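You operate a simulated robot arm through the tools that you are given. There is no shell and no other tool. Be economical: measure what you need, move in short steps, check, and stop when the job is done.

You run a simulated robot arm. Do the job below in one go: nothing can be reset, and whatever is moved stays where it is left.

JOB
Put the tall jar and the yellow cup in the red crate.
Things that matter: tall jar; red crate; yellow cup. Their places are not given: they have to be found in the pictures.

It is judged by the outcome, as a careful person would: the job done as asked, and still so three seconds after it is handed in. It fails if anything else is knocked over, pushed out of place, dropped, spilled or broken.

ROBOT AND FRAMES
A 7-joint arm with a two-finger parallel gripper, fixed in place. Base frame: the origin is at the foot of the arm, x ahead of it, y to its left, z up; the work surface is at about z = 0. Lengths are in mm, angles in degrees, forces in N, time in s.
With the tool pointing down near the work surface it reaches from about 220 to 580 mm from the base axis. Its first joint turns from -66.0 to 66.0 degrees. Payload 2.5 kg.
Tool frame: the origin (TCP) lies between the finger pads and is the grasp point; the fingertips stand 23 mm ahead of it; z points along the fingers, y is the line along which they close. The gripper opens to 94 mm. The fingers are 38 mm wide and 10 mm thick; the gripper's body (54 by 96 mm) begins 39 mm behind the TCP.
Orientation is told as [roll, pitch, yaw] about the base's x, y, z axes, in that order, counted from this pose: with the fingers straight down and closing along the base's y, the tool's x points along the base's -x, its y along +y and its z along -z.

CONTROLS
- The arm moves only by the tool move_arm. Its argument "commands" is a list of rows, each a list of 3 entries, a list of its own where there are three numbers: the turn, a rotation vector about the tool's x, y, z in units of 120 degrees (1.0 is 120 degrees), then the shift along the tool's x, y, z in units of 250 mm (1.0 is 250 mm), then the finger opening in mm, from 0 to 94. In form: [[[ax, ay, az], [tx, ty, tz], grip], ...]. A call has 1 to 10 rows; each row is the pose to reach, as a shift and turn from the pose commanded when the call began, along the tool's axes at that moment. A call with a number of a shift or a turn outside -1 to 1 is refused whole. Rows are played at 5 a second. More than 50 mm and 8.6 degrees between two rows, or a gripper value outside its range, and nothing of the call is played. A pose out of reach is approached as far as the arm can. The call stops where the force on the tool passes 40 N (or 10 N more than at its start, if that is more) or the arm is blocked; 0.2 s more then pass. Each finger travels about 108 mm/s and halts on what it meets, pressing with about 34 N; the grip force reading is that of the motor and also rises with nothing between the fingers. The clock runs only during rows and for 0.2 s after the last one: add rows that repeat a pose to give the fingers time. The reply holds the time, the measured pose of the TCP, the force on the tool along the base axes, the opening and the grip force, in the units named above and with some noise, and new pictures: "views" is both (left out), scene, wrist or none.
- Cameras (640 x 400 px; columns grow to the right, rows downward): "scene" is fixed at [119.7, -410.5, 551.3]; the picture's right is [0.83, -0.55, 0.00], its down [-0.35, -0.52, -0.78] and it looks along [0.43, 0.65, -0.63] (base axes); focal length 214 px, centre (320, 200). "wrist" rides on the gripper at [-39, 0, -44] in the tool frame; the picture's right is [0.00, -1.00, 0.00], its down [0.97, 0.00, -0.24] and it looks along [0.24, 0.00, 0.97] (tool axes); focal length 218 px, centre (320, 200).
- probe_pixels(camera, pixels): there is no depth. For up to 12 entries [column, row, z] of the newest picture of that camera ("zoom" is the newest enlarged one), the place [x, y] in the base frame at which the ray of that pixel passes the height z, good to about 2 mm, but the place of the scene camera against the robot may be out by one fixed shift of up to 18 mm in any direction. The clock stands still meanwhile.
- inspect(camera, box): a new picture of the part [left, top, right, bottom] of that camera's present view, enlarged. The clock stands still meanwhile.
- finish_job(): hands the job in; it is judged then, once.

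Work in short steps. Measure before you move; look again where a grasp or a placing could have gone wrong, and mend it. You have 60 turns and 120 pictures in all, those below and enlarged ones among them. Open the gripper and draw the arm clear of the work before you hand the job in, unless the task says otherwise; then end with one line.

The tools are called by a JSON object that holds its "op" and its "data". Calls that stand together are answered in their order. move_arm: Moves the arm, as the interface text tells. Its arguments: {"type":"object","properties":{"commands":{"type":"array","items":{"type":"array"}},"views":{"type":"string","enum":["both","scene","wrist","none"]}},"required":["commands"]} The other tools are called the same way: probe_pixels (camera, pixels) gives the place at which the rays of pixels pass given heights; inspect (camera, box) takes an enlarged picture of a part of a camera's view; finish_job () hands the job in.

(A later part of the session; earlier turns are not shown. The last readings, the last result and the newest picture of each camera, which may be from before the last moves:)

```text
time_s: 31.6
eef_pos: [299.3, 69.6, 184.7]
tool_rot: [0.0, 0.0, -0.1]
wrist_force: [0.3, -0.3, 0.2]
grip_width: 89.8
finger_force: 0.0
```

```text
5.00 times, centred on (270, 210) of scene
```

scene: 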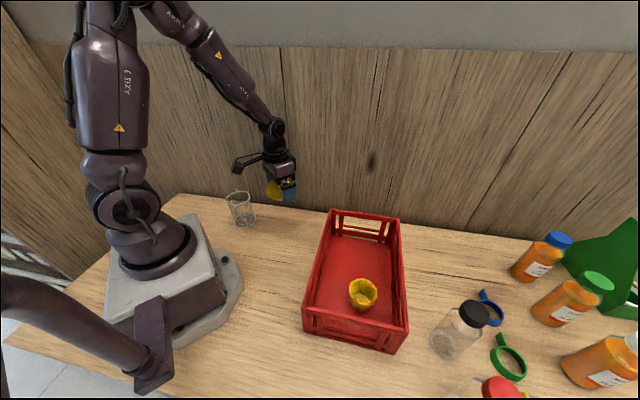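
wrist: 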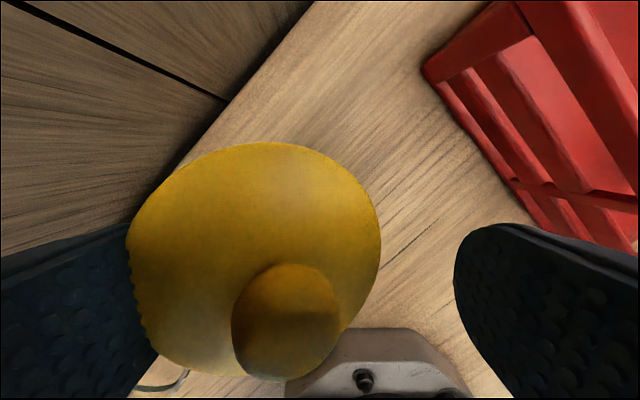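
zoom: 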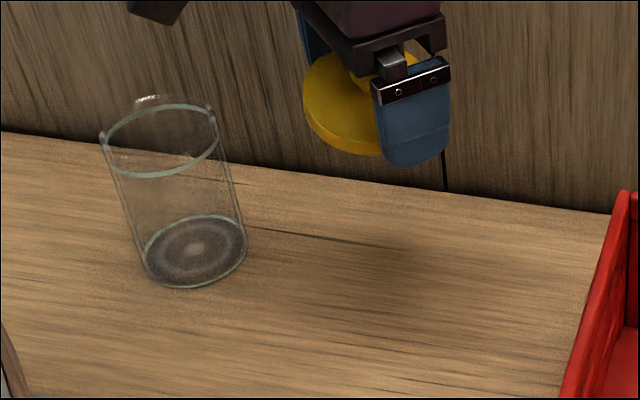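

Unexpected: the lid is clinging to the left (+y) finger at opening 90, at scene zoom (345,100). I lower it back near the table so it can't fall far, and look again.

{"op": "move_arm", "data": {"commands": [[[0, 0, 0], [0, 0, 0.16], 90], [[0, 0, 0], [0, 0, 0.32], 90], [[0, 0, 0], [0, 0, 0.48], 90], [[0, 0, 0], [0, 0, 0.58], 90], [[0, 0, 0], [0, 0, 0.62], 90], [[0, 0, 0], [0, 0, 0.62], 90]]}}

{"op": "inspect", "data": {"camera": "wrist", "box": [80, 120, 420, 400]}}

{"op": "inspect", "data": {"camera": "scene", "box": [240, 180, 320, 250]}}

```text
time_s: 33.0
eef_pos: [298.7, 69.5, 30.3]
tool_rot: [0.0, 0.0, 0.0]
wrist_force: [-0.8, 0.1, 0.1]
grip_width: 89.8
finger_force: 0.1
```

scene: 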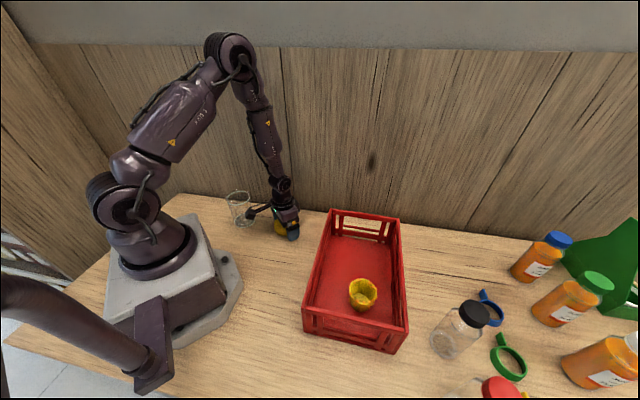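
wrist: 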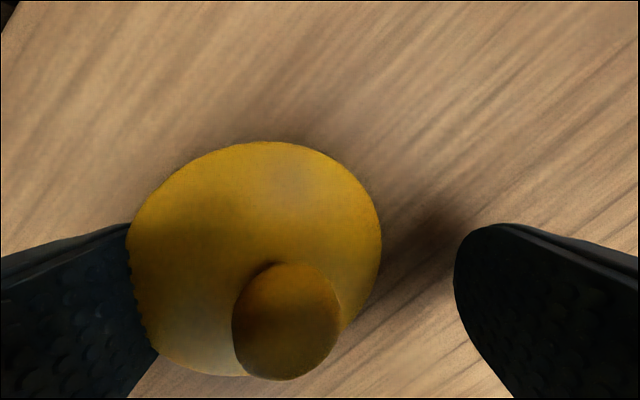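

```text
1.43 times, centred on (250, 260) of wrist
```

zoom: 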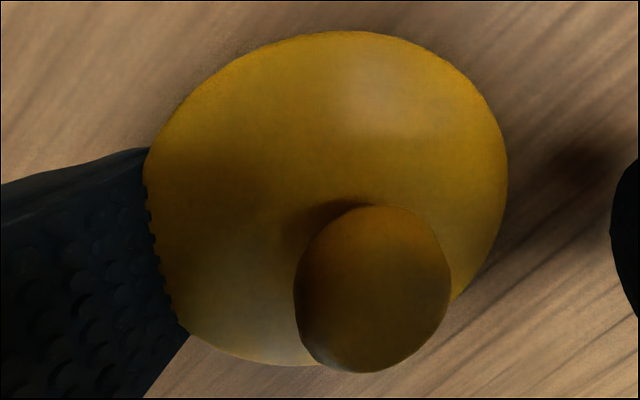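

```text
5.71 times, centred on (280, 215) of scene
```

zoom: 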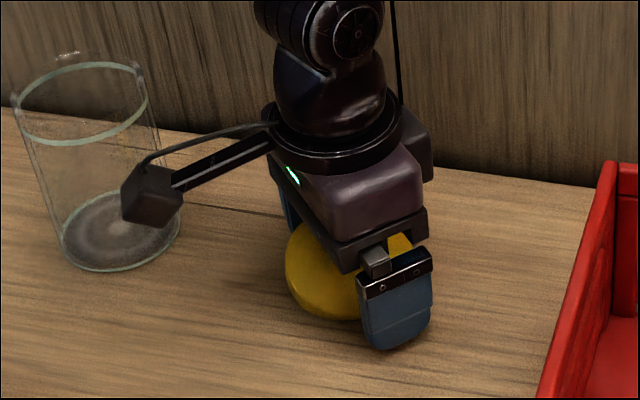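

The lid hangs tilted from the +y finger near its tip. I lower slowly to feel whether the lid meets the table before the fingertips do, which would free it.

{"op": "move_arm", "data": {"commands": [[[0, 0, 0], [0, 0, 0.012], 90], [[0, 0, 0], [0, 0, 0.02], 90], [[0, 0, 0], [0, 0, 0.026], 90], [[0, 0, 0], [0, 0, 0.03], 90], [[0, 0, 0], [0, 0, 0.033], 90], [[0, 0, 0], [0, 0, 0.033], 90]], "views": "wrist"}}

```text
time_s: 34.4
eef_pos: [299.0, 68.9, 22.4]
tool_rot: [0.0, 0.0, 0.0]
wrist_force: [-7.5, -2.4, 36.5]
grip_width: 90.2
finger_force: 0.6
```

wrist: 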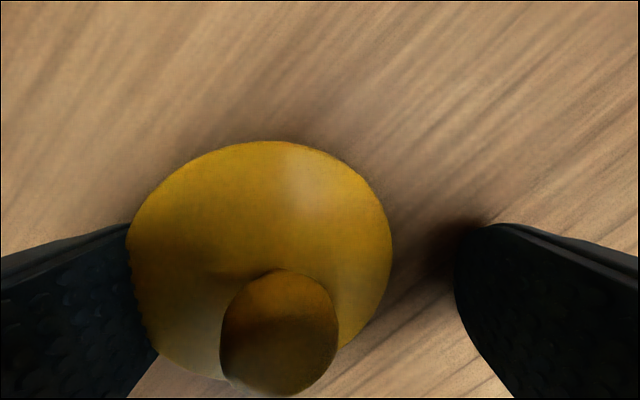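

Contact is 36 N and the lid shifted a little (knob from (287,320) to (280,332)). I lift 1 mm, open to 94, and slide the finger quickly away in +y to break the cling.

{"op": "move_arm", "data": {"commands": [[[0, 0, 0], [0, 0, -0.006], 94], [[0, 0, 0], [0, 0, -0.006], 94], [[0, 0, 0], [0, 0.18, -0.006], 94], [[0, 0, 0], [0, 0.0, -0.006], 94], [[0, 0, 0], [0, 0.0, -0.006], 94]]}}

{"op": "inspect", "data": {"camera": "scene", "box": [240, 180, 320, 250]}}

```text
time_s: 35.6
eef_pos: [298.1, 70.0, 23.4]
tool_rot: [0.0, -0.1, 0.1]
wrist_force: [-1.0, -0.5, 0.0]
grip_width: 94.1
finger_force: 0.1
```

scene: 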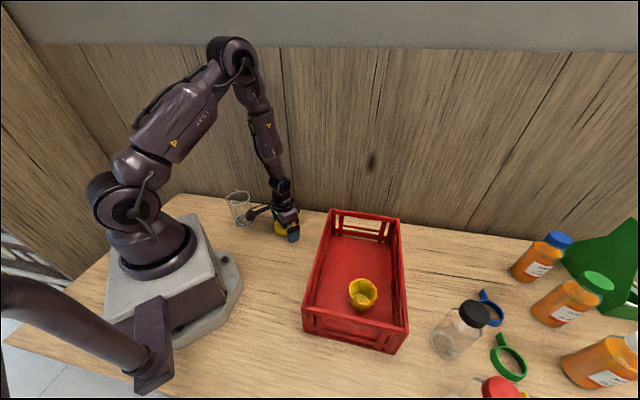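
wrist: 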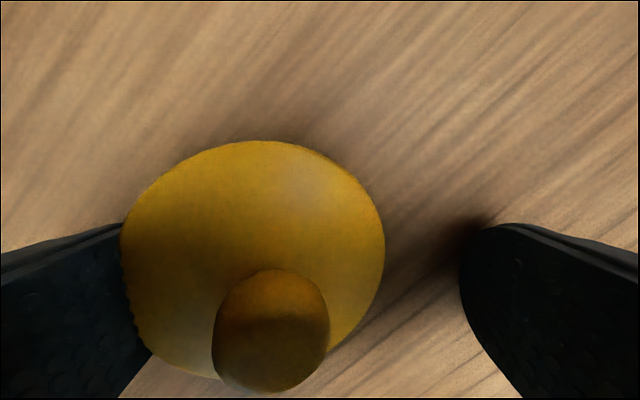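

```text
5.71 times, centred on (280, 215) of scene
```

zoom: 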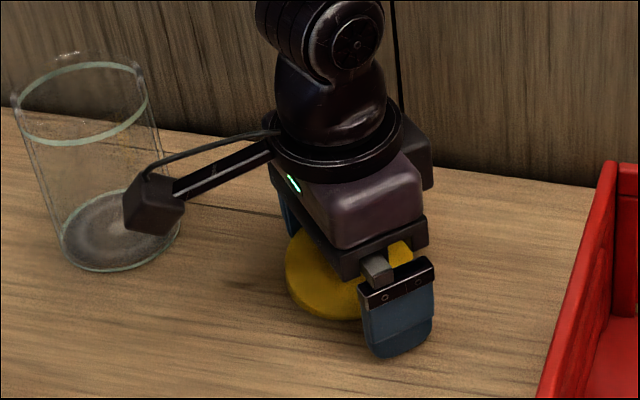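

The lid is still stuck to the +y finger. The glass rim can strip it off, as it did when I first seated it; after that I'll handle the lid by its knob. I lift and close gently to recentre the lid between the fingers.

{"op": "move_arm", "data": {"commands": [[[0, 0, 0], [0, 0, -0.04], 90], [[0, 0, 0], [0, 0, -0.04], 80], [[0, 0, 0], [0, 0, -0.04], 74], [[0, 0, 0], [0, 0, -0.04], 70], [[0, 0, 0], [0, 0, -0.04], 67], [[0, 0, 0], [0, 0, -0.04], 67]]}}

{"op": "inspect", "data": {"camera": "scene", "box": [240, 180, 320, 250]}}

```text
time_s: 37.0
eef_pos: [298.5, 69.0, 33.7]
tool_rot: [0.0, 0.0, 0.0]
wrist_force: [0.2, 0.1, -0.5]
grip_width: 67.0
finger_force: 0.0
```

scene: 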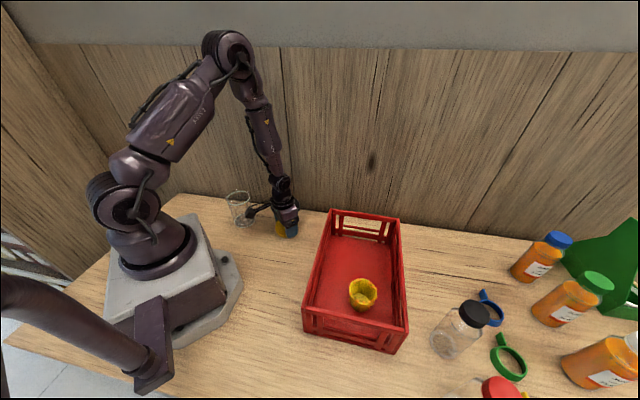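
wrist: 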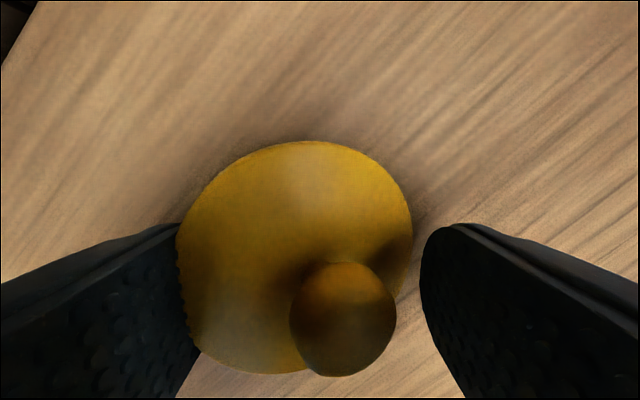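

```text
5.71 times, centred on (280, 215) of scene
```

zoom: 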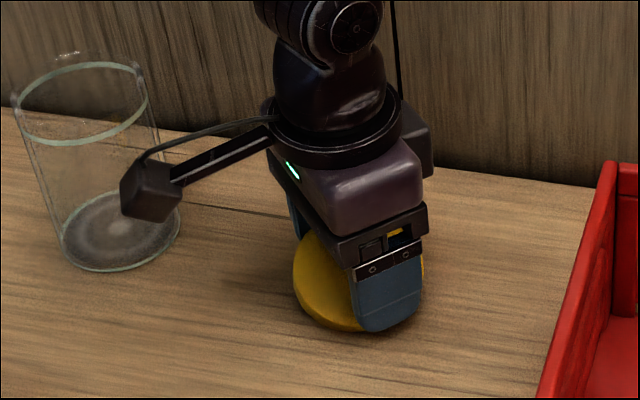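

Even at 67 mm the right finger doesn't touch: the lid hangs tilted from the left finger. I lift and carry it over the glass (198,197), so the rim can push it up off the fingertip.

{"op": "move_arm", "data": {"commands": [[[0, 0, 0], [0, 0, -0.18], 70], [[0, 0, 0], [0, 0, -0.36], 74], [[0, 0, 0], [0, 0, -0.54], 76], [[0, 0, 0], [0, 0, -0.6], 76], [[0, 0, 0], [0.1, 0.125, -0.6], 76], [[0, 0, 0], [0.2, 0.25, -0.6], 76], [[0, 0, 0], [0.3, 0.375, -0.6], 76], [[0, 0, 0], [0.402, 0.5, -0.6], 76], [[0, 0, 0], [0.402, 0.5, -0.6], 76]]}}

{"op": "inspect", "data": {"camera": "scene", "box": [190, 120, 290, 240]}}

```text
time_s: 39.0
eef_pos: [197.4, 195.3, 183.3]
tool_rot: [0.0, 0.0, 0.0]
wrist_force: [-0.6, -0.6, -0.9]
grip_width: 76.3
finger_force: 0.1
```

scene: 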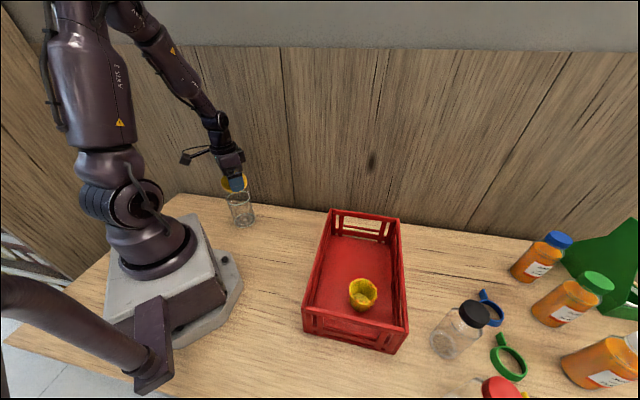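
wrist: 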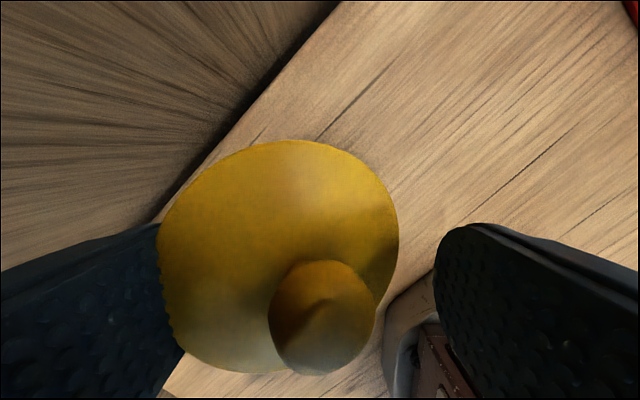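

```text
3.33 times, centred on (240, 180) of scene
```

zoom: 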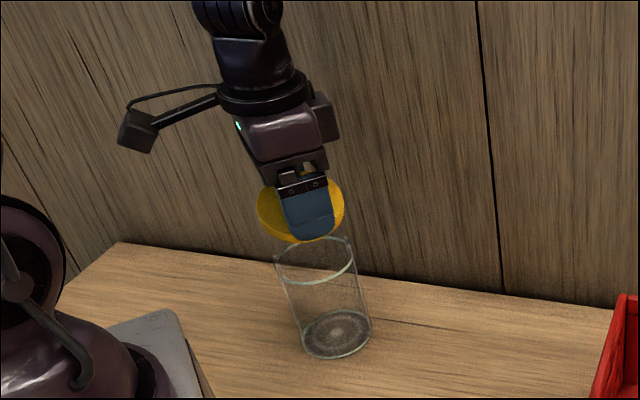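

The tilted lid is over the glass rim. I lower slowly, watching force, down to TCP z≈116.

{"op": "move_arm", "data": {"commands": [[[0, 0, 0], [0, 0, 0.14], 76], [[0, 0, 0], [0, 0, 0.2], 76], [[0, 0, 0], [0, 0, 0.23], 76], [[0, 0, 0], [0, 0, 0.25], 76], [[0, 0, 0], [0, 0, 0.27], 76], [[0, 0, 0], [0, 0, 0.27], 76]]}}

{"op": "inspect", "data": {"camera": "scene", "box": [190, 140, 290, 240]}}

```text
time_s: 40.4
eef_pos: [199.5, 197.5, 116.6]
tool_rot: [0.3, -0.2, 0.0]
wrist_force: [0.9, 7.2, 24.9]
grip_width: 79.2
finger_force: 4.1
```

scene: 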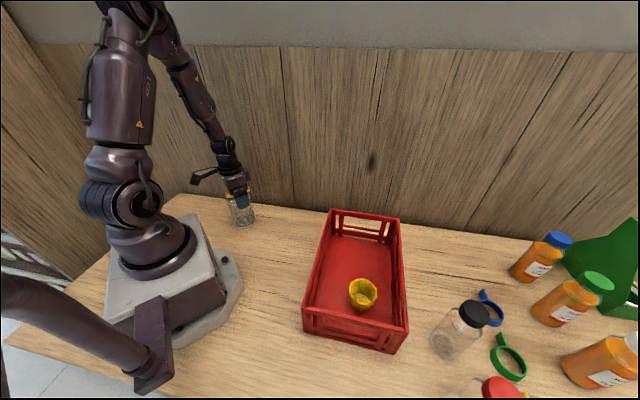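
wrist: 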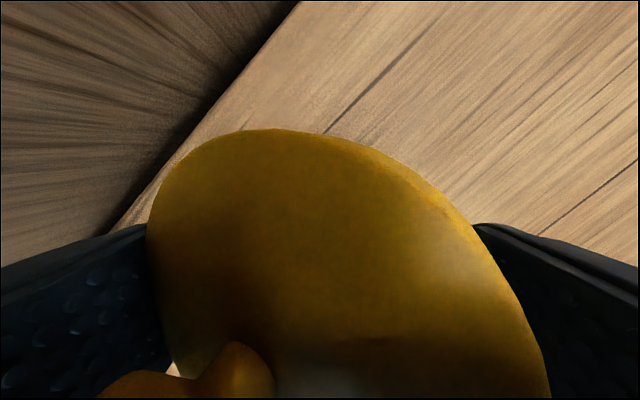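

```text
4.00 times, centred on (240, 190) of scene
```

zoom: 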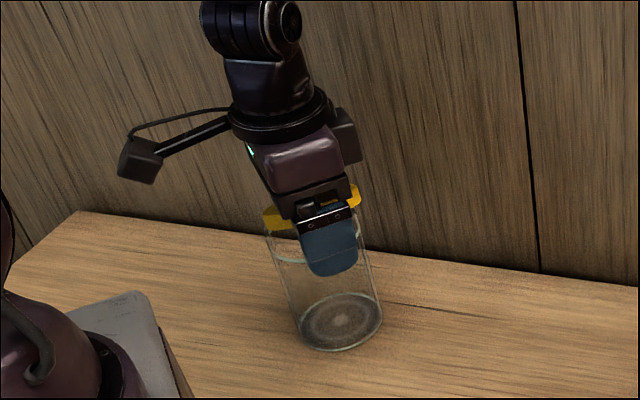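

The rim has pushed the lid up off the finger; it now lies tilted, with the knob toward +y. I ease up 5 mm and open fully to let it settle onto the rim.

{"op": "move_arm", "data": {"commands": [[[0, 0, 0], [0, 0, -0.01], 82], [[0, 0, 0], [0, 0, -0.02], 90], [[0, 0, 0], [0, 0, -0.02], 94], [[0, 0, 0], [0, 0, -0.02], 94]]}}

{"op": "inspect", "data": {"camera": "scene", "box": [190, 140, 290, 240]}}

```text
time_s: 41.4
eef_pos: [198.5, 194.8, 120.4]
tool_rot: [0.0, 0.0, 0.0]
wrist_force: [-0.5, -0.1, -0.1]
grip_width: 94.1
finger_force: 0.0
```

scene: 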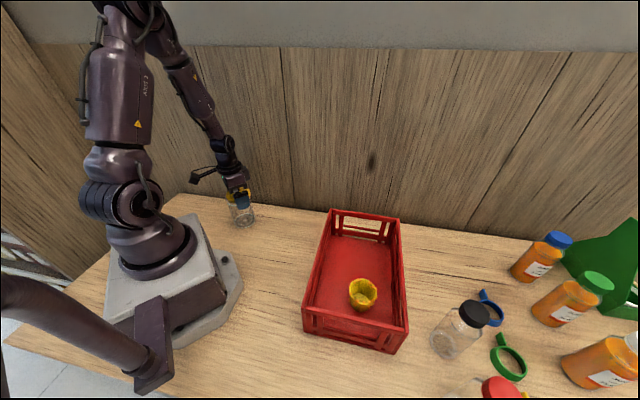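
wrist: 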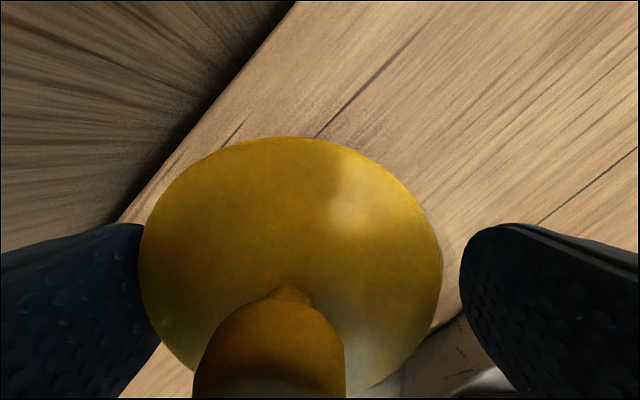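

```text
4.00 times, centred on (240, 190) of scene
```

zoom: 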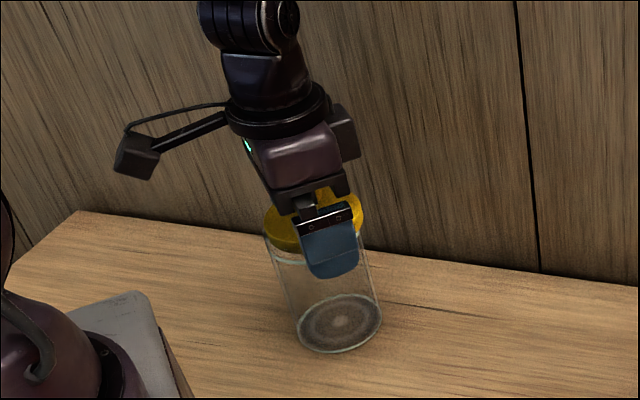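

The lid now looks nearly flat on the rim, about 7 mm toward +y and close to the left finger. I shift the gripper +y 7 mm, which will show whether the lid is detached.

{"op": "move_arm", "data": {"commands": [[[0, 0, 0], [0, 0.014, 0], 94], [[0, 0, 0], [0, 0.028, 0], 94], [[0, 0, 0], [0, 0.028, 0], 94]]}}

{"op": "inspect", "data": {"camera": "scene", "box": [190, 140, 290, 240]}}

```text
time_s: 42.2
eef_pos: [197.9, 203.2, 120.3]
tool_rot: [0.1, -0.1, -0.1]
wrist_force: [-0.2, -1.4, 0.7]
grip_width: 94.2
finger_force: 0.0
```

scene: 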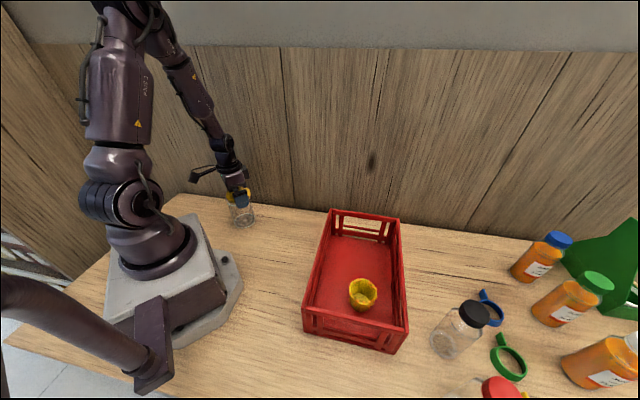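
wrist: 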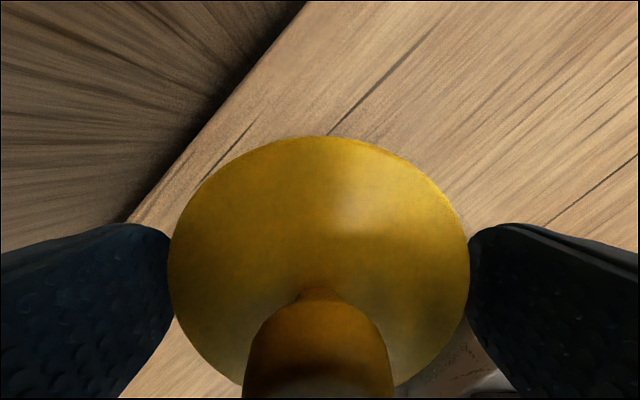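

```text
4.00 times, centred on (240, 190) of scene
```

zoom: 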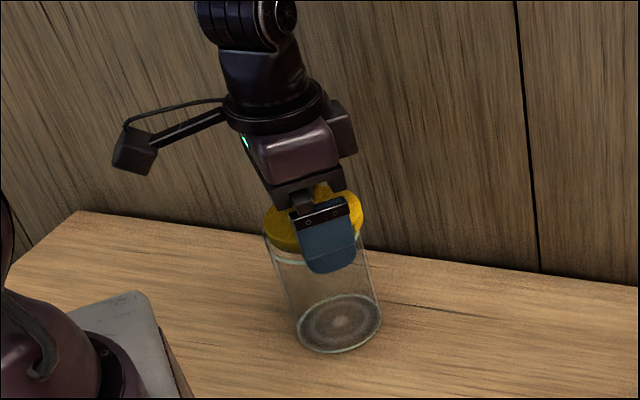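

The lid is free: it stayed put and is now centred between the fingers (168–470). I rise straight up to look at the lid and glass.

{"op": "move_arm", "data": {"commands": [[[0, 0, 0], [0, 0, -0.06], 94], [[0, 0, 0], [0, 0, -0.2], 94], [[0, 0, 0], [0, 0, -0.28], 94], [[0, 0, 0], [0, 0, -0.28], 94]]}}

{"op": "inspect", "data": {"camera": "scene", "box": [190, 140, 290, 240]}}

{"op": "inspect", "data": {"camera": "wrist", "box": [200, 100, 440, 280]}}

```text
time_s: 43.2
eef_pos: [197.8, 200.6, 191.3]
tool_rot: [0.0, 0.1, 0.0]
wrist_force: [0.2, 0.3, 0.6]
grip_width: 94.0
finger_force: 0.0
```

scene: 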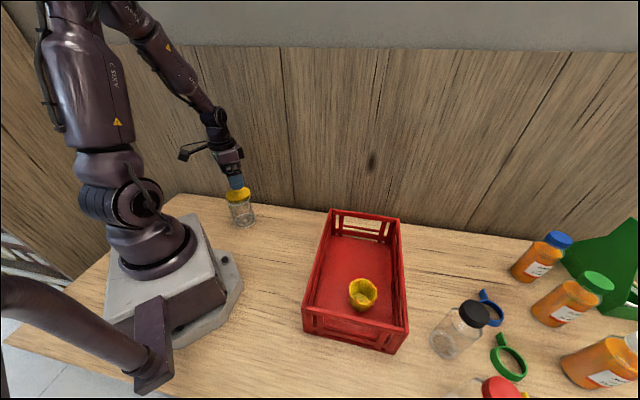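
wrist: 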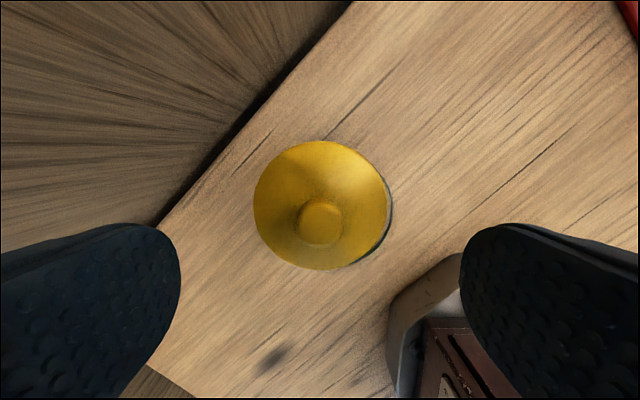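

```text
4.00 times, centred on (240, 190) of scene
```

zoom: 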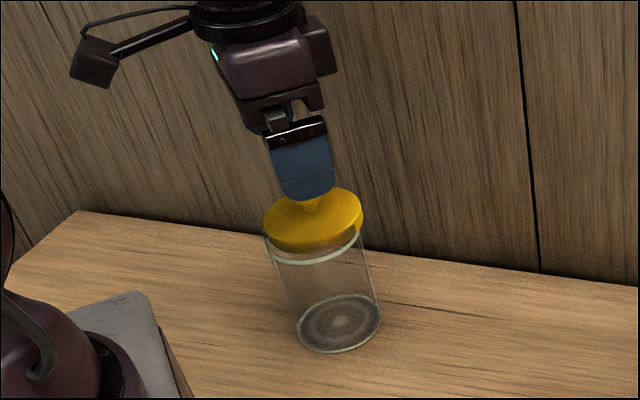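

```text
2.22 times, centred on (320, 190) of wrist
```

zoom: 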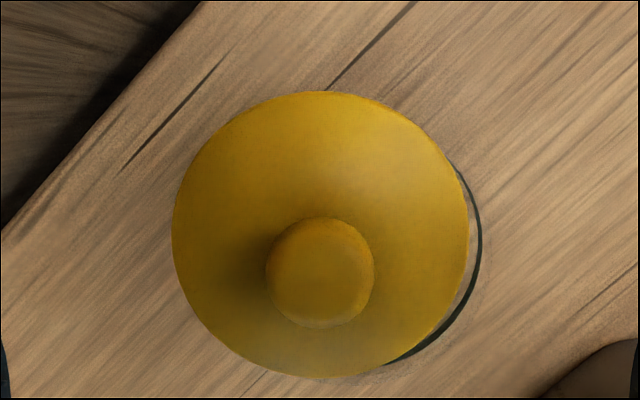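

The lid rests flat on the glass, offset about 4 mm, with its knob at wrist (320,224). I'll pick the lid up by the knob this time, so I measure the knob and lid positions.

{"op": "probe_pixels", "data": {"camera": "wrist", "pixels": [[320, 224, 132], [296, 224, 132], [344, 224, 132], [320, 205, 115], [254, 205, 115], [391, 205, 115], [320, 140, 115], [320, 270, 115]]}}

```text
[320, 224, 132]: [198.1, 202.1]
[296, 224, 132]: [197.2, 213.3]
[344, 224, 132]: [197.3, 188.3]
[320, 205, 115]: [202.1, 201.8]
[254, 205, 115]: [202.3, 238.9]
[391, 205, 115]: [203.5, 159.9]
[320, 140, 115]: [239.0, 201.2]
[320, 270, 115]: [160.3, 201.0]
```

The knob is at (198,202) and ~25 mm wide, directly under the TCP. I descend to z≈142 and close on it.

{"op": "move_arm", "data": {"commands": [[[0, 0, 0], [0, 0.002, 0.1], 70], [[0, 0, 0], [0, 0.002, 0.17], 50], [[0, 0, 0], [0, 0.002, 0.198], 44], [[0, 0, 0], [0, 0.002, 0.198], 34], [[0, 0, 0], [0, 0.002, 0.198], 24], [[0, 0, 0], [0, 0.002, 0.198], 19], [[0, 0, 0], [0, 0.002, 0.198], 19]], "views": "wrist"}}

```text
time_s: 44.1
eef_pos: [198.8, 202.7, 143.9]
tool_rot: [0.2, -0.2, -0.1]
wrist_force: [-2.6, -3.6, 18.8]
grip_width: 42.2
finger_force: 9.4
stopped in row 4: the force on the tool passed its limit (the readings are from after the stop); the commanded pose is now the measured one
```

wrist: 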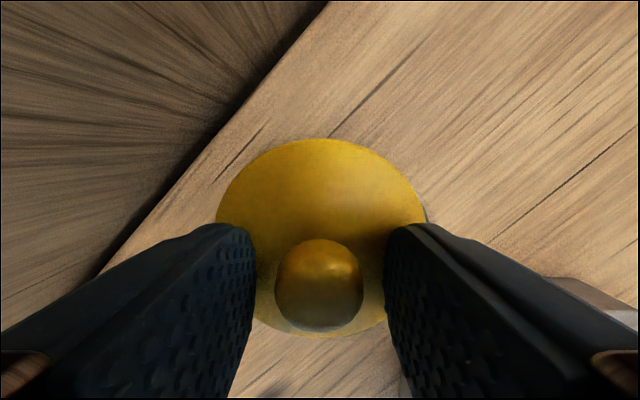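

The fingertips met the lid top at TCP 143.9. I raise 4 mm and close on the knob.

{"op": "move_arm", "data": {"commands": [[[0, 0, 0], [0, 0, -0.014], 42], [[0, 0, 0], [0, 0, -0.016], 34], [[0, 0, 0], [0, 0, -0.016], 26], [[0, 0, 0], [0, 0, -0.016], 19], [[0, 0, 0], [0, 0, -0.016], 19]], "views": "wrist"}}

```text
time_s: 45.3
eef_pos: [197.5, 203.4, 147.4]
tool_rot: [0.3, -0.2, 0.0]
wrist_force: [-0.5, 0.9, -0.4]
grip_width: 20.9
finger_force: 33.9
```

wrist: 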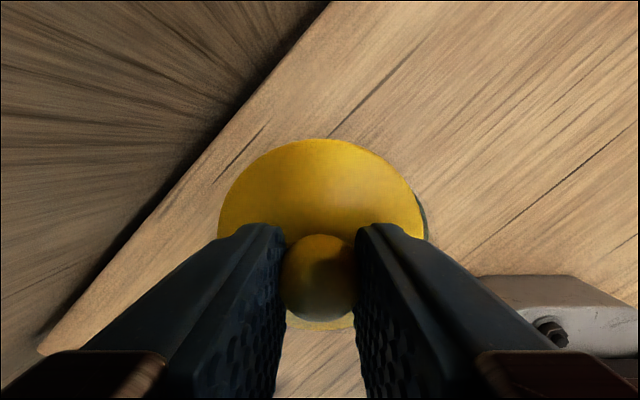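

The knob is gripped at 20.9 mm. I lift, carry it to (299,70), and lower to z≈75.

{"op": "move_arm", "data": {"commands": [[[0, 0, 0], [0, 0, -0.06], 19], [[0, 0, 0], [0, 0, -0.22], 19], [[0, 0, 0], [-0.1, -0.13, -0.22], 19], [[0, 0, 0], [-0.2, -0.26, -0.22], 19], [[0, 0, 0], [-0.3, -0.39, -0.22], 19], [[0, 0, 0], [-0.404, -0.53, -0.22], 19], [[0, 0, 0], [-0.404, -0.53, -0.04], 19], [[0, 0, 0], [-0.404, -0.53, 0.14], 19], [[0, 0, 0], [-0.404, -0.53, 0.29], 19], [[0, 0, 0], [-0.404, -0.53, 0.29], 19]], "views": "none"}}

{"op": "inspect", "data": {"camera": "scene", "box": [215, 160, 325, 250]}}

```text
time_s: 47.5
eef_pos: [298.1, 69.2, 74.2]
tool_rot: [0.1, 0.0, 0.0]
wrist_force: [-0.2, -0.4, -0.9]
grip_width: 21.0
finger_force: 34.5
```

```text
4.44 times, centred on (270, 205) of scene
```

zoom: 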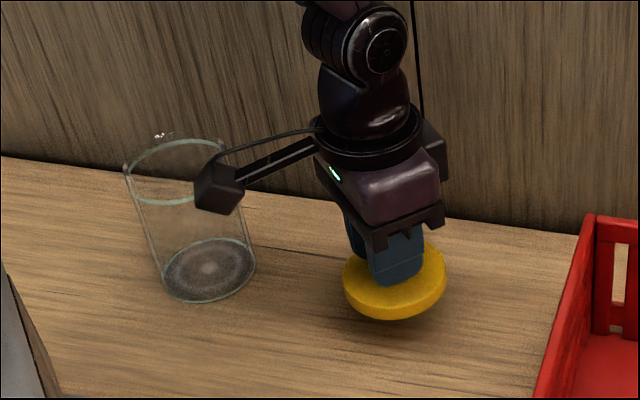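

The lid is level and the grip is steady. I lower in small steps to feel the table.

{"op": "move_arm", "data": {"commands": [[[0, 0, 0], [0, 0, 0.06], 19], [[0, 0, 0], [0, 0, 0.084], 19], [[0, 0, 0], [0, 0, 0.1], 19], [[0, 0, 0], [0, 0, 0.108], 19], [[0, 0, 0], [0, 0, 0.108], 19]], "views": "none"}}

```text
time_s: 48.7
eef_pos: [298.9, 70.2, 47.3]
tool_rot: [0.1, -0.1, 0.1]
wrist_force: [-0.2, 0.3, 0.3]
grip_width: 21.5
finger_force: 33.6
```

{"op": "move_arm", "data": {"commands": [[[0, 0, 0], [0, 0, 0.008], 19], [[0, 0, 0], [0, 0, 0.014], 19], [[0, 0, 0], [0, 0, 0.02], 19], [[0, 0, 0], [0, 0, 0.02], 19]], "views": "none"}}

```text
time_s: 49.7
eef_pos: [299.9, 70.4, 41.8]
tool_rot: [0.1, 0.0, 0.0]
wrist_force: [0.0, -0.8, 0.0]
grip_width: 21.6
finger_force: 34.2
```

No contact yet at 41.8, so I continue down.

{"op": "move_arm", "data": {"commands": [[[0, 0, 0], [0, 0, 0.008], 19], [[0, 0, 0], [0, 0, 0.012], 19], [[0, 0, 0], [0, 0, 0.016], 19], [[0, 0, 0], [0, 0, 0.02], 19], [[0, 0, 0], [0, 0, 0.02], 19]], "views": "none"}}

{"op": "inspect", "data": {"camera": "scene", "box": [215, 160, 325, 250]}}

```text
time_s: 50.9
eef_pos: [298.9, 70.7, 37.7]
tool_rot: [0.1, -0.1, -0.2]
wrist_force: [0.0, 0.4, 0.1]
grip_width: 21.7
finger_force: 34.2
```

```text
4.44 times, centred on (270, 205) of scene
```

zoom: 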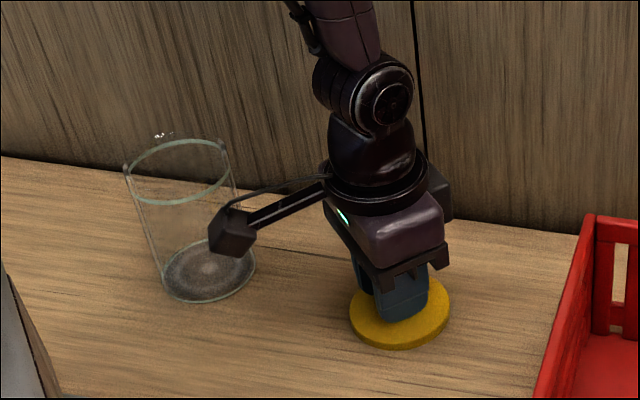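

It is almost down, with the shadow meeting the lid. I take up to 4 mm more.

{"op": "move_arm", "data": {"commands": [[[0, 0, 0], [0, 0, 0.006], 19], [[0, 0, 0], [0, 0, 0.011], 19], [[0, 0, 0], [0, 0, 0.016], 19], [[0, 0, 0], [0, 0, 0.016], 19]], "views": "none"}}

```text
time_s: 51.9
eef_pos: [299.2, 70.0, 32.5]
tool_rot: [0.1, -0.1, -0.2]
wrist_force: [0.5, -0.6, 0.6]
grip_width: 21.7
finger_force: 33.9
```

{"op": "move_arm", "data": {"commands": [[[0, 0, 0], [0, 0, 0.006], 19], [[0, 0, 0], [0, 0, 0.011], 19], [[0, 0, 0], [0, 0, 0.016], 19], [[0, 0, 0], [0, 0, 0.016], 19]], "views": "none"}}

```text
time_s: 53.0
eef_pos: [300.2, 69.9, 31.0]
tool_rot: [0.1, -0.2, 0.0]
wrist_force: [-2.6, -1.0, 9.2]
grip_width: 21.5
finger_force: 33.9
stopped in row 4: the force on the tool passed its limit (the readings are from after the stop); the commanded pose is now the measured one
```

The lid is on the table (stopped on contact at z 31), which also tells me the glass rim is at z≈115. I open and rise.

{"op": "move_arm", "data": {"commands": [[[0, 0, 0], [0, 0, -0.002], 24], [[0, 0, 0], [0, 0, -0.002], 34], [[0, 0, 0], [0, 0, -0.002], 48], [[0, 0, 0], [0, 0, -0.004], 56], [[0, 0, 0], [0, 0, -0.1], 56], [[0, 0, 0], [0, 0, -0.28], 60], [[0, 0, 0], [0, 0, -0.46], 80], [[0, 0, 0], [0, 0, -0.62], 94], [[0, 0, 0], [0, 0, -0.62], 94]], "views": "wrist"}}

```text
time_s: 55.0
eef_pos: [298.5, 69.6, 184.9]
tool_rot: [0.1, -0.1, 0.1]
wrist_force: [-1.0, -0.4, 0.6]
grip_width: 94.3
finger_force: 0.1
```

wrist: 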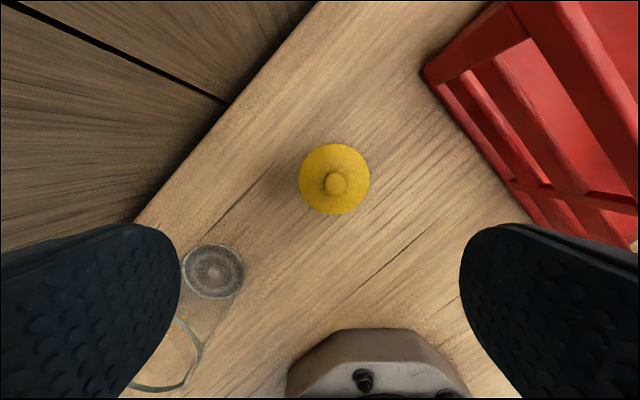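

The lid lies flat on the table at wrist (335,180). I record the lid and jar base positions, then move above the glass.

{"op": "probe_pixels", "data": {"camera": "wrist", "pixels": [[335, 179, 8], [336, 183, 25], [213, 271, 2]]}}

{"op": "move_arm", "data": {"commands": [[[0, 0, 0], [0.1, 0.13, -0.02], 94], [[0, 0, 0], [0.2, 0.26, -0.04], 94], [[0, 0, 0], [0.3, 0.39, -0.06], 94], [[0, 0, 0], [0.4, 0.52, -0.06], 94], [[0, 0, 0], [0.4, 0.52, -0.06], 94]], "views": "wrist"}}

```text
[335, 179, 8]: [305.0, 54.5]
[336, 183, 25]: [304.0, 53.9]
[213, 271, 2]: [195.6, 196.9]
```

```text
time_s: 56.2
eef_pos: [199.0, 200.3, 201.5]
tool_rot: [0.2, -0.1, 0.0]
wrist_force: [-0.3, 0.3, -0.2]
grip_width: 94.3
finger_force: 0.1
```

wrist: 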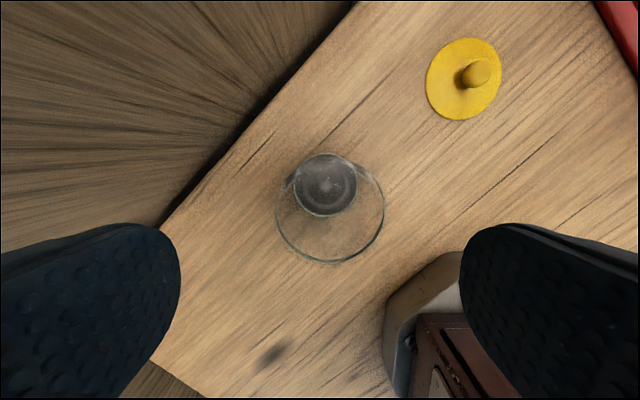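

The glass rim spans columns 276–385 centred at (330,207), and its base is at (325,185). I'll probe for its axis.

{"op": "probe_pixels", "data": {"camera": "wrist", "pixels": [[325, 185, 3], [330, 207, 115], [330, 153, 115], [330, 264, 115], [276, 207, 115], [385, 207, 115]]}}

```text
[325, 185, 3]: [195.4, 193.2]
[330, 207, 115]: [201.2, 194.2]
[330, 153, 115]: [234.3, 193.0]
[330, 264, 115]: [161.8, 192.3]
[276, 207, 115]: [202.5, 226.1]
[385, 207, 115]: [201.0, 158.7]
```

The glass axis is at ≈(197.5,193), ~69 mm wide. I align, descend to TCP z≈84 (palm just clear of the rim), and close.

{"op": "move_arm", "data": {"commands": [[[0, 0, 0], [0.006, -0.028, 0.12], 94], [[0, 0, 0], [0.006, -0.028, 0.28], 94], [[0, 0, 0], [0.006, -0.028, 0.4], 94], [[0, 0, 0], [0.006, -0.028, 0.468], 94], [[0, 0, 0], [0.006, -0.028, 0.468], 84], [[0, 0, 0], [0.006, -0.028, 0.468], 74], [[0, 0, 0], [0.006, -0.028, 0.468], 66], [[0, 0, 0], [0.006, -0.028, 0.468], 64], [[0, 0, 0], [0.006, -0.028, 0.468], 64]], "views": "none"}}

{"op": "inspect", "data": {"camera": "scene", "box": [190, 140, 290, 240]}}

```text
time_s: 58.2
eef_pos: [196.8, 192.4, 82.9]
tool_rot: [0.1, -0.3, 0.0]
wrist_force: [-0.6, -0.2, -0.2]
grip_width: 68.3
finger_force: 33.7
```

```text
4.00 times, centred on (240, 190) of scene
```

zoom: 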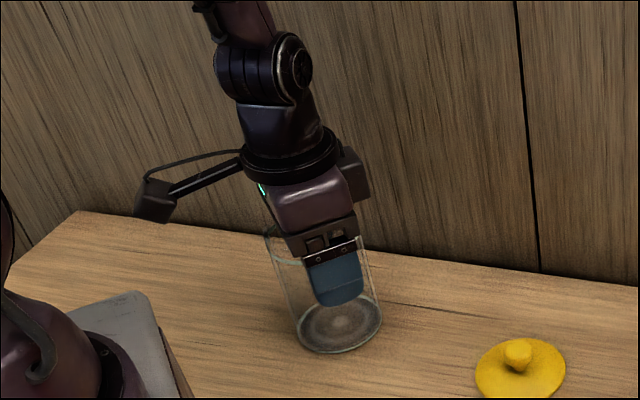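

The glass is gripped at 68.3 mm. I lift it to z≈243 and carry it towards the crate's far end (415,-152).

{"op": "move_arm", "data": {"commands": [[[0, 0, 0], [0, 0, -0.1], 64], [[0, 0, 0], [0, 0, -0.28], 64], [[0, 0, 0], [0, 0, -0.46], 64], [[0, 0, 0], [0, 0, -0.64], 64], [[0, 0, 0], [-0.097, -0.153, -0.64], 64], [[0, 0, 0], [-0.194, -0.306, -0.64], 64], [[0, 0, 0], [-0.291, -0.459, -0.64], 64], [[0, 0, 0], [-0.388, -0.612, -0.64], 64], [[0, 0, 0], [-0.485, -0.765, -0.64], 64], [[0, 0, 0], [-0.485, -0.765, -0.64], 64]], "views": "scene"}}

{"op": "move_arm", "data": {"commands": [[[0, 0, 0], [-0.097, -0.153, 0], 64], [[0, 0, 0], [-0.194, -0.306, 0], 64], [[0, 0, 0], [-0.291, -0.459, 0], 64], [[0, 0, 0], [-0.388, -0.612, 0], 64], [[0, 0, 0], [-0.388, -0.612, 0], 64]], "views": "both"}}

```text
time_s: 60.4
eef_pos: [318.2, 1.0, 243.6]
tool_rot: [0.2, -0.2, 0.0]
wrist_force: [-0.8, -0.1, -2.2]
grip_width: 68.6
finger_force: 34.2
```

scene: 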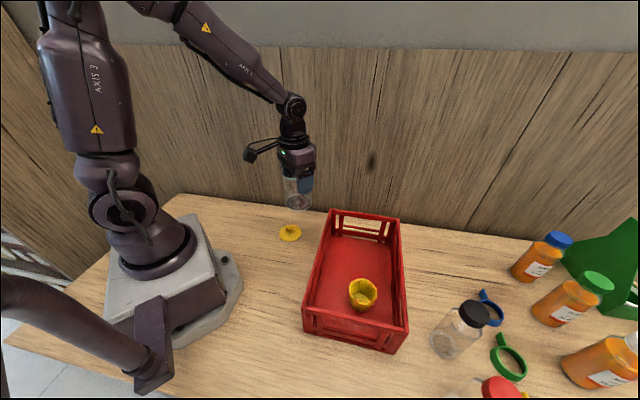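

```text
time_s: 61.6
eef_pos: [416.1, -150.7, 242.7]
tool_rot: [0.1, -0.2, -0.1]
wrist_force: [0.2, 0.3, -3.2]
grip_width: 68.3
finger_force: 33.2
```

scene: 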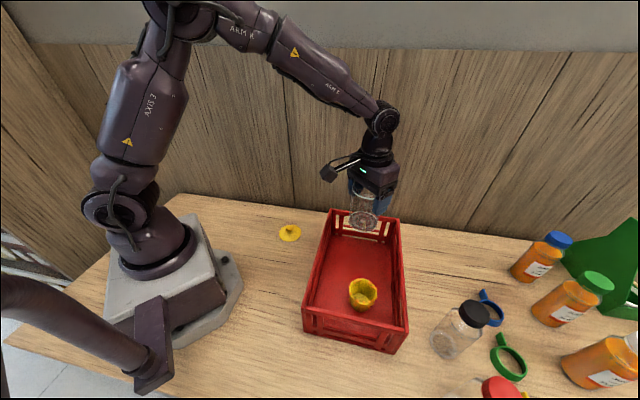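
wrist: 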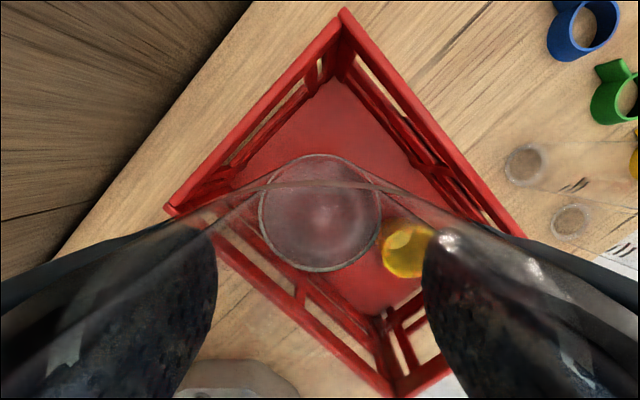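

The glass is well inside the crate outline and clear of the cup. I lower it to z≈94.

{"op": "move_arm", "data": {"commands": [[[0, 0, 0], [0, 0, 0.18], 64], [[0, 0, 0], [0, 0, 0.36], 64], [[0, 0, 0], [0, 0, 0.5], 64], [[0, 0, 0], [0, 0, 0.58], 64], [[0, 0, 0], [0, 0, 0.594], 64], [[0, 0, 0], [0, 0, 0.602], 64], [[0, 0, 0], [0, 0, 0.602], 64]], "views": "scene"}}

```text
time_s: 63.2
eef_pos: [416.4, -150.8, 93.5]
tool_rot: [0.1, -0.2, -0.1]
wrist_force: [0.1, -0.7, -3.0]
grip_width: 68.4
finger_force: 33.9
```

scene: 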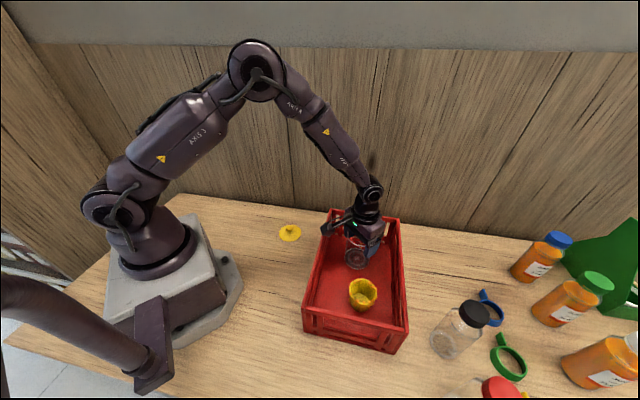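

Not touching yet (force −3 N is the glass's weight). I lower up to 4 mm more in small steps.

{"op": "move_arm", "data": {"commands": [[[0, 0, 0], [0, 0, 0.005], 64], [[0, 0, 0], [0, 0, 0.009], 64], [[0, 0, 0], [0, 0, 0.013], 64], [[0, 0, 0], [0, 0, 0.013], 64]], "views": "none"}}

```text
time_s: 64.2
eef_pos: [416.7, -151.6, 91.2]
tool_rot: [0.0, -0.4, 0.0]
wrist_force: [-6.0, 2.6, 19.5]
grip_width: 68.4
finger_force: 33.8
5 turns are left
```

19.5 N upward: the glass is standing on the crate floor. I ease off, open fully, and rise straight up to check that it stays.

{"op": "move_arm", "data": {"commands": [[[0, 0, 0], [0, 0, -0.005], 70], [[0, 0, 0], [0, 0, -0.005], 82], [[0, 0, 0], [0, 0, -0.005], 94], [[0, 0, 0], [0, 0, -0.005], 94], [[0, 0, 0], [0, 0, -0.04], 94], [[0, 0, 0], [0, 0, -0.16], 94], [[0, 0, 0], [0, 0, -0.32], 94], [[0, 0, 0], [0, 0, -0.48], 94], [[0, 0, 0], [0, 0, -0.61], 94], [[0, 0, 0], [0, 0, -0.61], 94]], "views": "both"}}

{"op": "probe_pixels", "data": {"camera": "scene", "pixels": [[290, 233, 8], [289, 227, 25]]}}

{"op": "inspect", "data": {"camera": "wrist", "box": [200, 100, 440, 280]}}

{"op": "probe_pixels", "data": {"camera": "wrist", "pixels": [[300, 200, 122], [320, 200, 122], [340, 200, 122], [320, 180, 122], [320, 220, 122], [320, 185, 8], [310, 185, 8], [330, 185, 8]]}}

```text
time_s: 66.4
eef_pos: [415.8, -150.8, 242.3]
tool_rot: [0.1, -0.2, -0.1]
wrist_force: [0.2, 0.0, -0.5]
grip_width: 94.5
finger_force: 0.1
```

scene: 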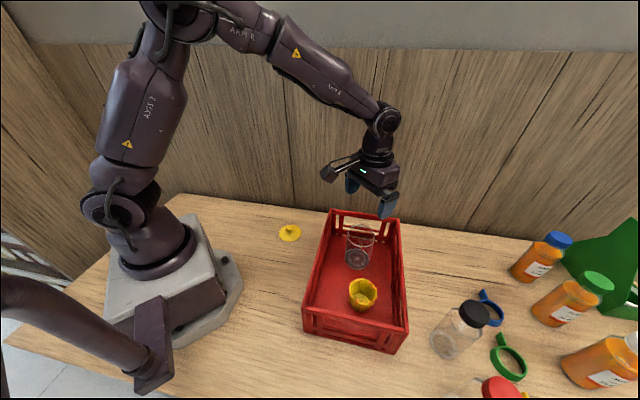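
wrist: 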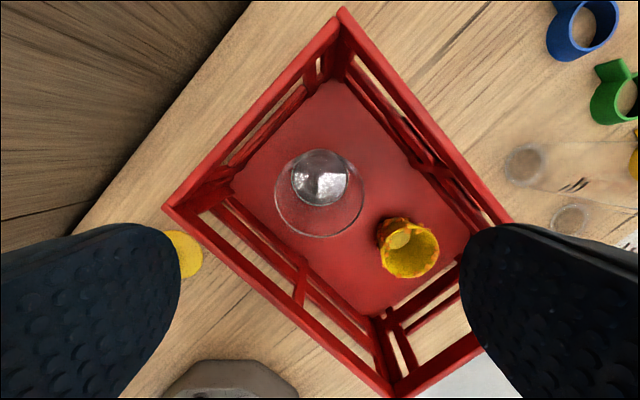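

```text
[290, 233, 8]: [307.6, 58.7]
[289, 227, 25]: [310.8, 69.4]
```

```text
2.22 times, centred on (320, 190) of wrist
```

zoom: 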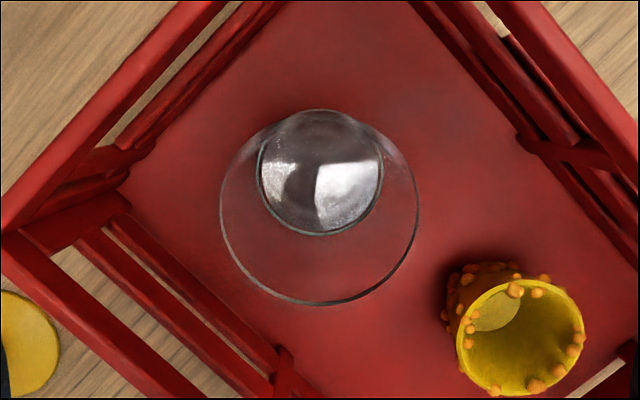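

```text
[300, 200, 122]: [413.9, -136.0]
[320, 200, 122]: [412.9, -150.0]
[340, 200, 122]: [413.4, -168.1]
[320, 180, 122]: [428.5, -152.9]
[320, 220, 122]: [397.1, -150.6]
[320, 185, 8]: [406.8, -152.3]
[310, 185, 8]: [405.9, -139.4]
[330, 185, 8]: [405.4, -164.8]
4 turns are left
```

The glass and cup stand upright in the crate, with the glass axis at ≈(415.5,-151). Now I fetch the lid by its knob at (303.5,53.5), lift it, and bring it above the glass.

{"op": "move_arm", "data": {"commands": [[[0, 0, 0], [0.09, 0.163, 0], 80], [[0, 0, 0], [0.18, 0.327, 0], 70], [[0, 0, 0], [0.27, 0.49, 0], 60], [[0, 0, 0], [0.36, 0.654, 0], 60], [[0, 0, 0], [0.449, 0.817, 0], 60], [[0, 0, 0], [0.449, 0.817, 0], 60]], "views": "none"}}

{"op": "move_arm", "data": {"commands": [[[0, 0, 0], [0, 0, 0.18], 60], [[0, 0, 0], [0, 0, 0.36], 60], [[0, 0, 0], [0, 0, 0.54], 60], [[0, 0, 0], [0, 0, 0.72], 60], [[0, 0, 0], [0, 0, 0.838], 60], [[0, 0, 0], [0, 0, 0.838], 50], [[0, 0, 0], [0, 0, 0.838], 40], [[0, 0, 0], [0, 0, 0.838], 30], [[0, 0, 0], [0, 0, 0.838], 19], [[0, 0, 0], [0, 0, 0.838], 19]], "views": "wrist"}}

{"op": "move_arm", "data": {"commands": [[[0, 0, 0], [0, 0, -0.004], 19], [[0, 0, 0], [0, 0, -0.008], 19], [[0, 0, 0], [0, 0, -0.1], 19], [[0, 0, 0], [0, 0, -0.28], 19], [[0, 0, 0], [0, 0, -0.46], 19], [[0, 0, 0], [0, 0, -0.64], 19], [[0, 0, 0], [0, 0, -0.82], 19], [[0, 0, 0], [0, 0, -0.82], 19]], "views": "none"}}

{"op": "move_arm", "data": {"commands": [[[0, 0, 0], [-0.09, -0.163, 0], 19], [[0, 0, 0], [-0.18, -0.327, 0], 19], [[0, 0, 0], [-0.27, -0.49, 0], 19], [[0, 0, 0], [-0.36, -0.654, 0], 19], [[0, 0, 0], [-0.449, -0.818, 0], 19], [[0, 0, 0], [-0.449, -0.818, 0], 19]], "views": "both"}}

{"op": "inspect", "data": {"camera": "scene", "box": [300, 130, 420, 290]}}

```text
time_s: 67.8
eef_pos: [302.7, 52.8, 242.2]
tool_rot: [0.2, -0.1, -0.1]
wrist_force: [0.2, 0.3, 0.5]
grip_width: 60.0
finger_force: 0.0
```

```text
time_s: 70.0
eef_pos: [304.3, 52.4, 33.8]
tool_rot: [0.0, -0.2, 0.0]
wrist_force: [0.1, 0.7, 0.3]
grip_width: 20.8
finger_force: 34.6
```

wrist: 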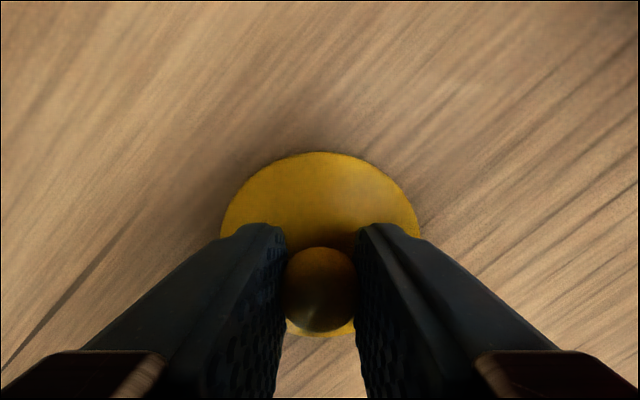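

```text
time_s: 71.8
eef_pos: [302.9, 52.8, 238.8]
tool_rot: [0.1, -0.2, 0.0]
wrist_force: [0.1, 0.0, 0.0]
grip_width: 21.7
finger_force: 33.1
```

```text
time_s: 73.2
eef_pos: [416.3, -152.4, 237.4]
tool_rot: [0.1, -0.2, 0.0]
wrist_force: [-1.3, 0.5, -0.3]
grip_width: 21.4
finger_force: 34.2
```

scene: 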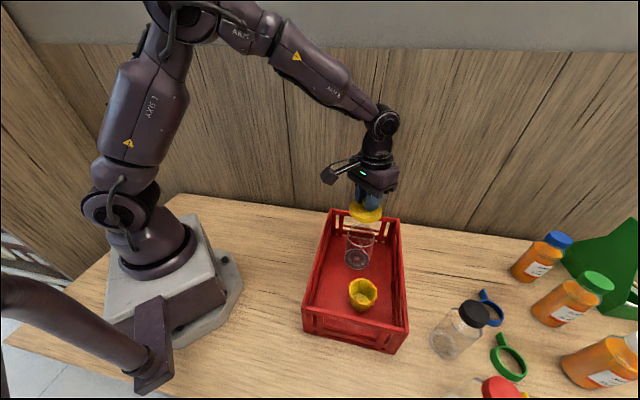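
wrist: 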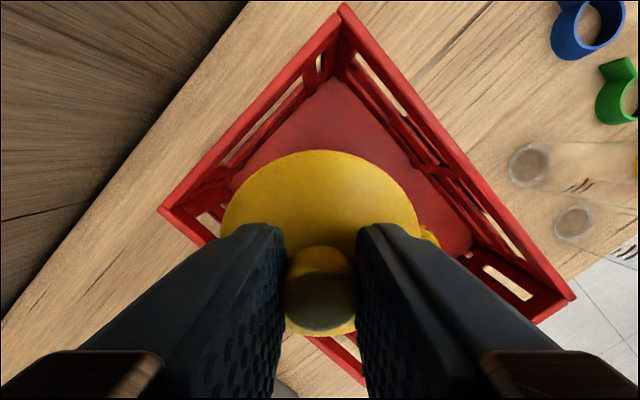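

```text
2.50 times, centred on (360, 210) of scene
3 turns are left
```

zoom: 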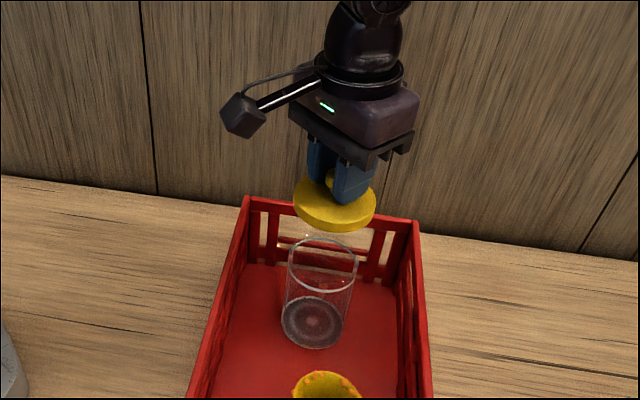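

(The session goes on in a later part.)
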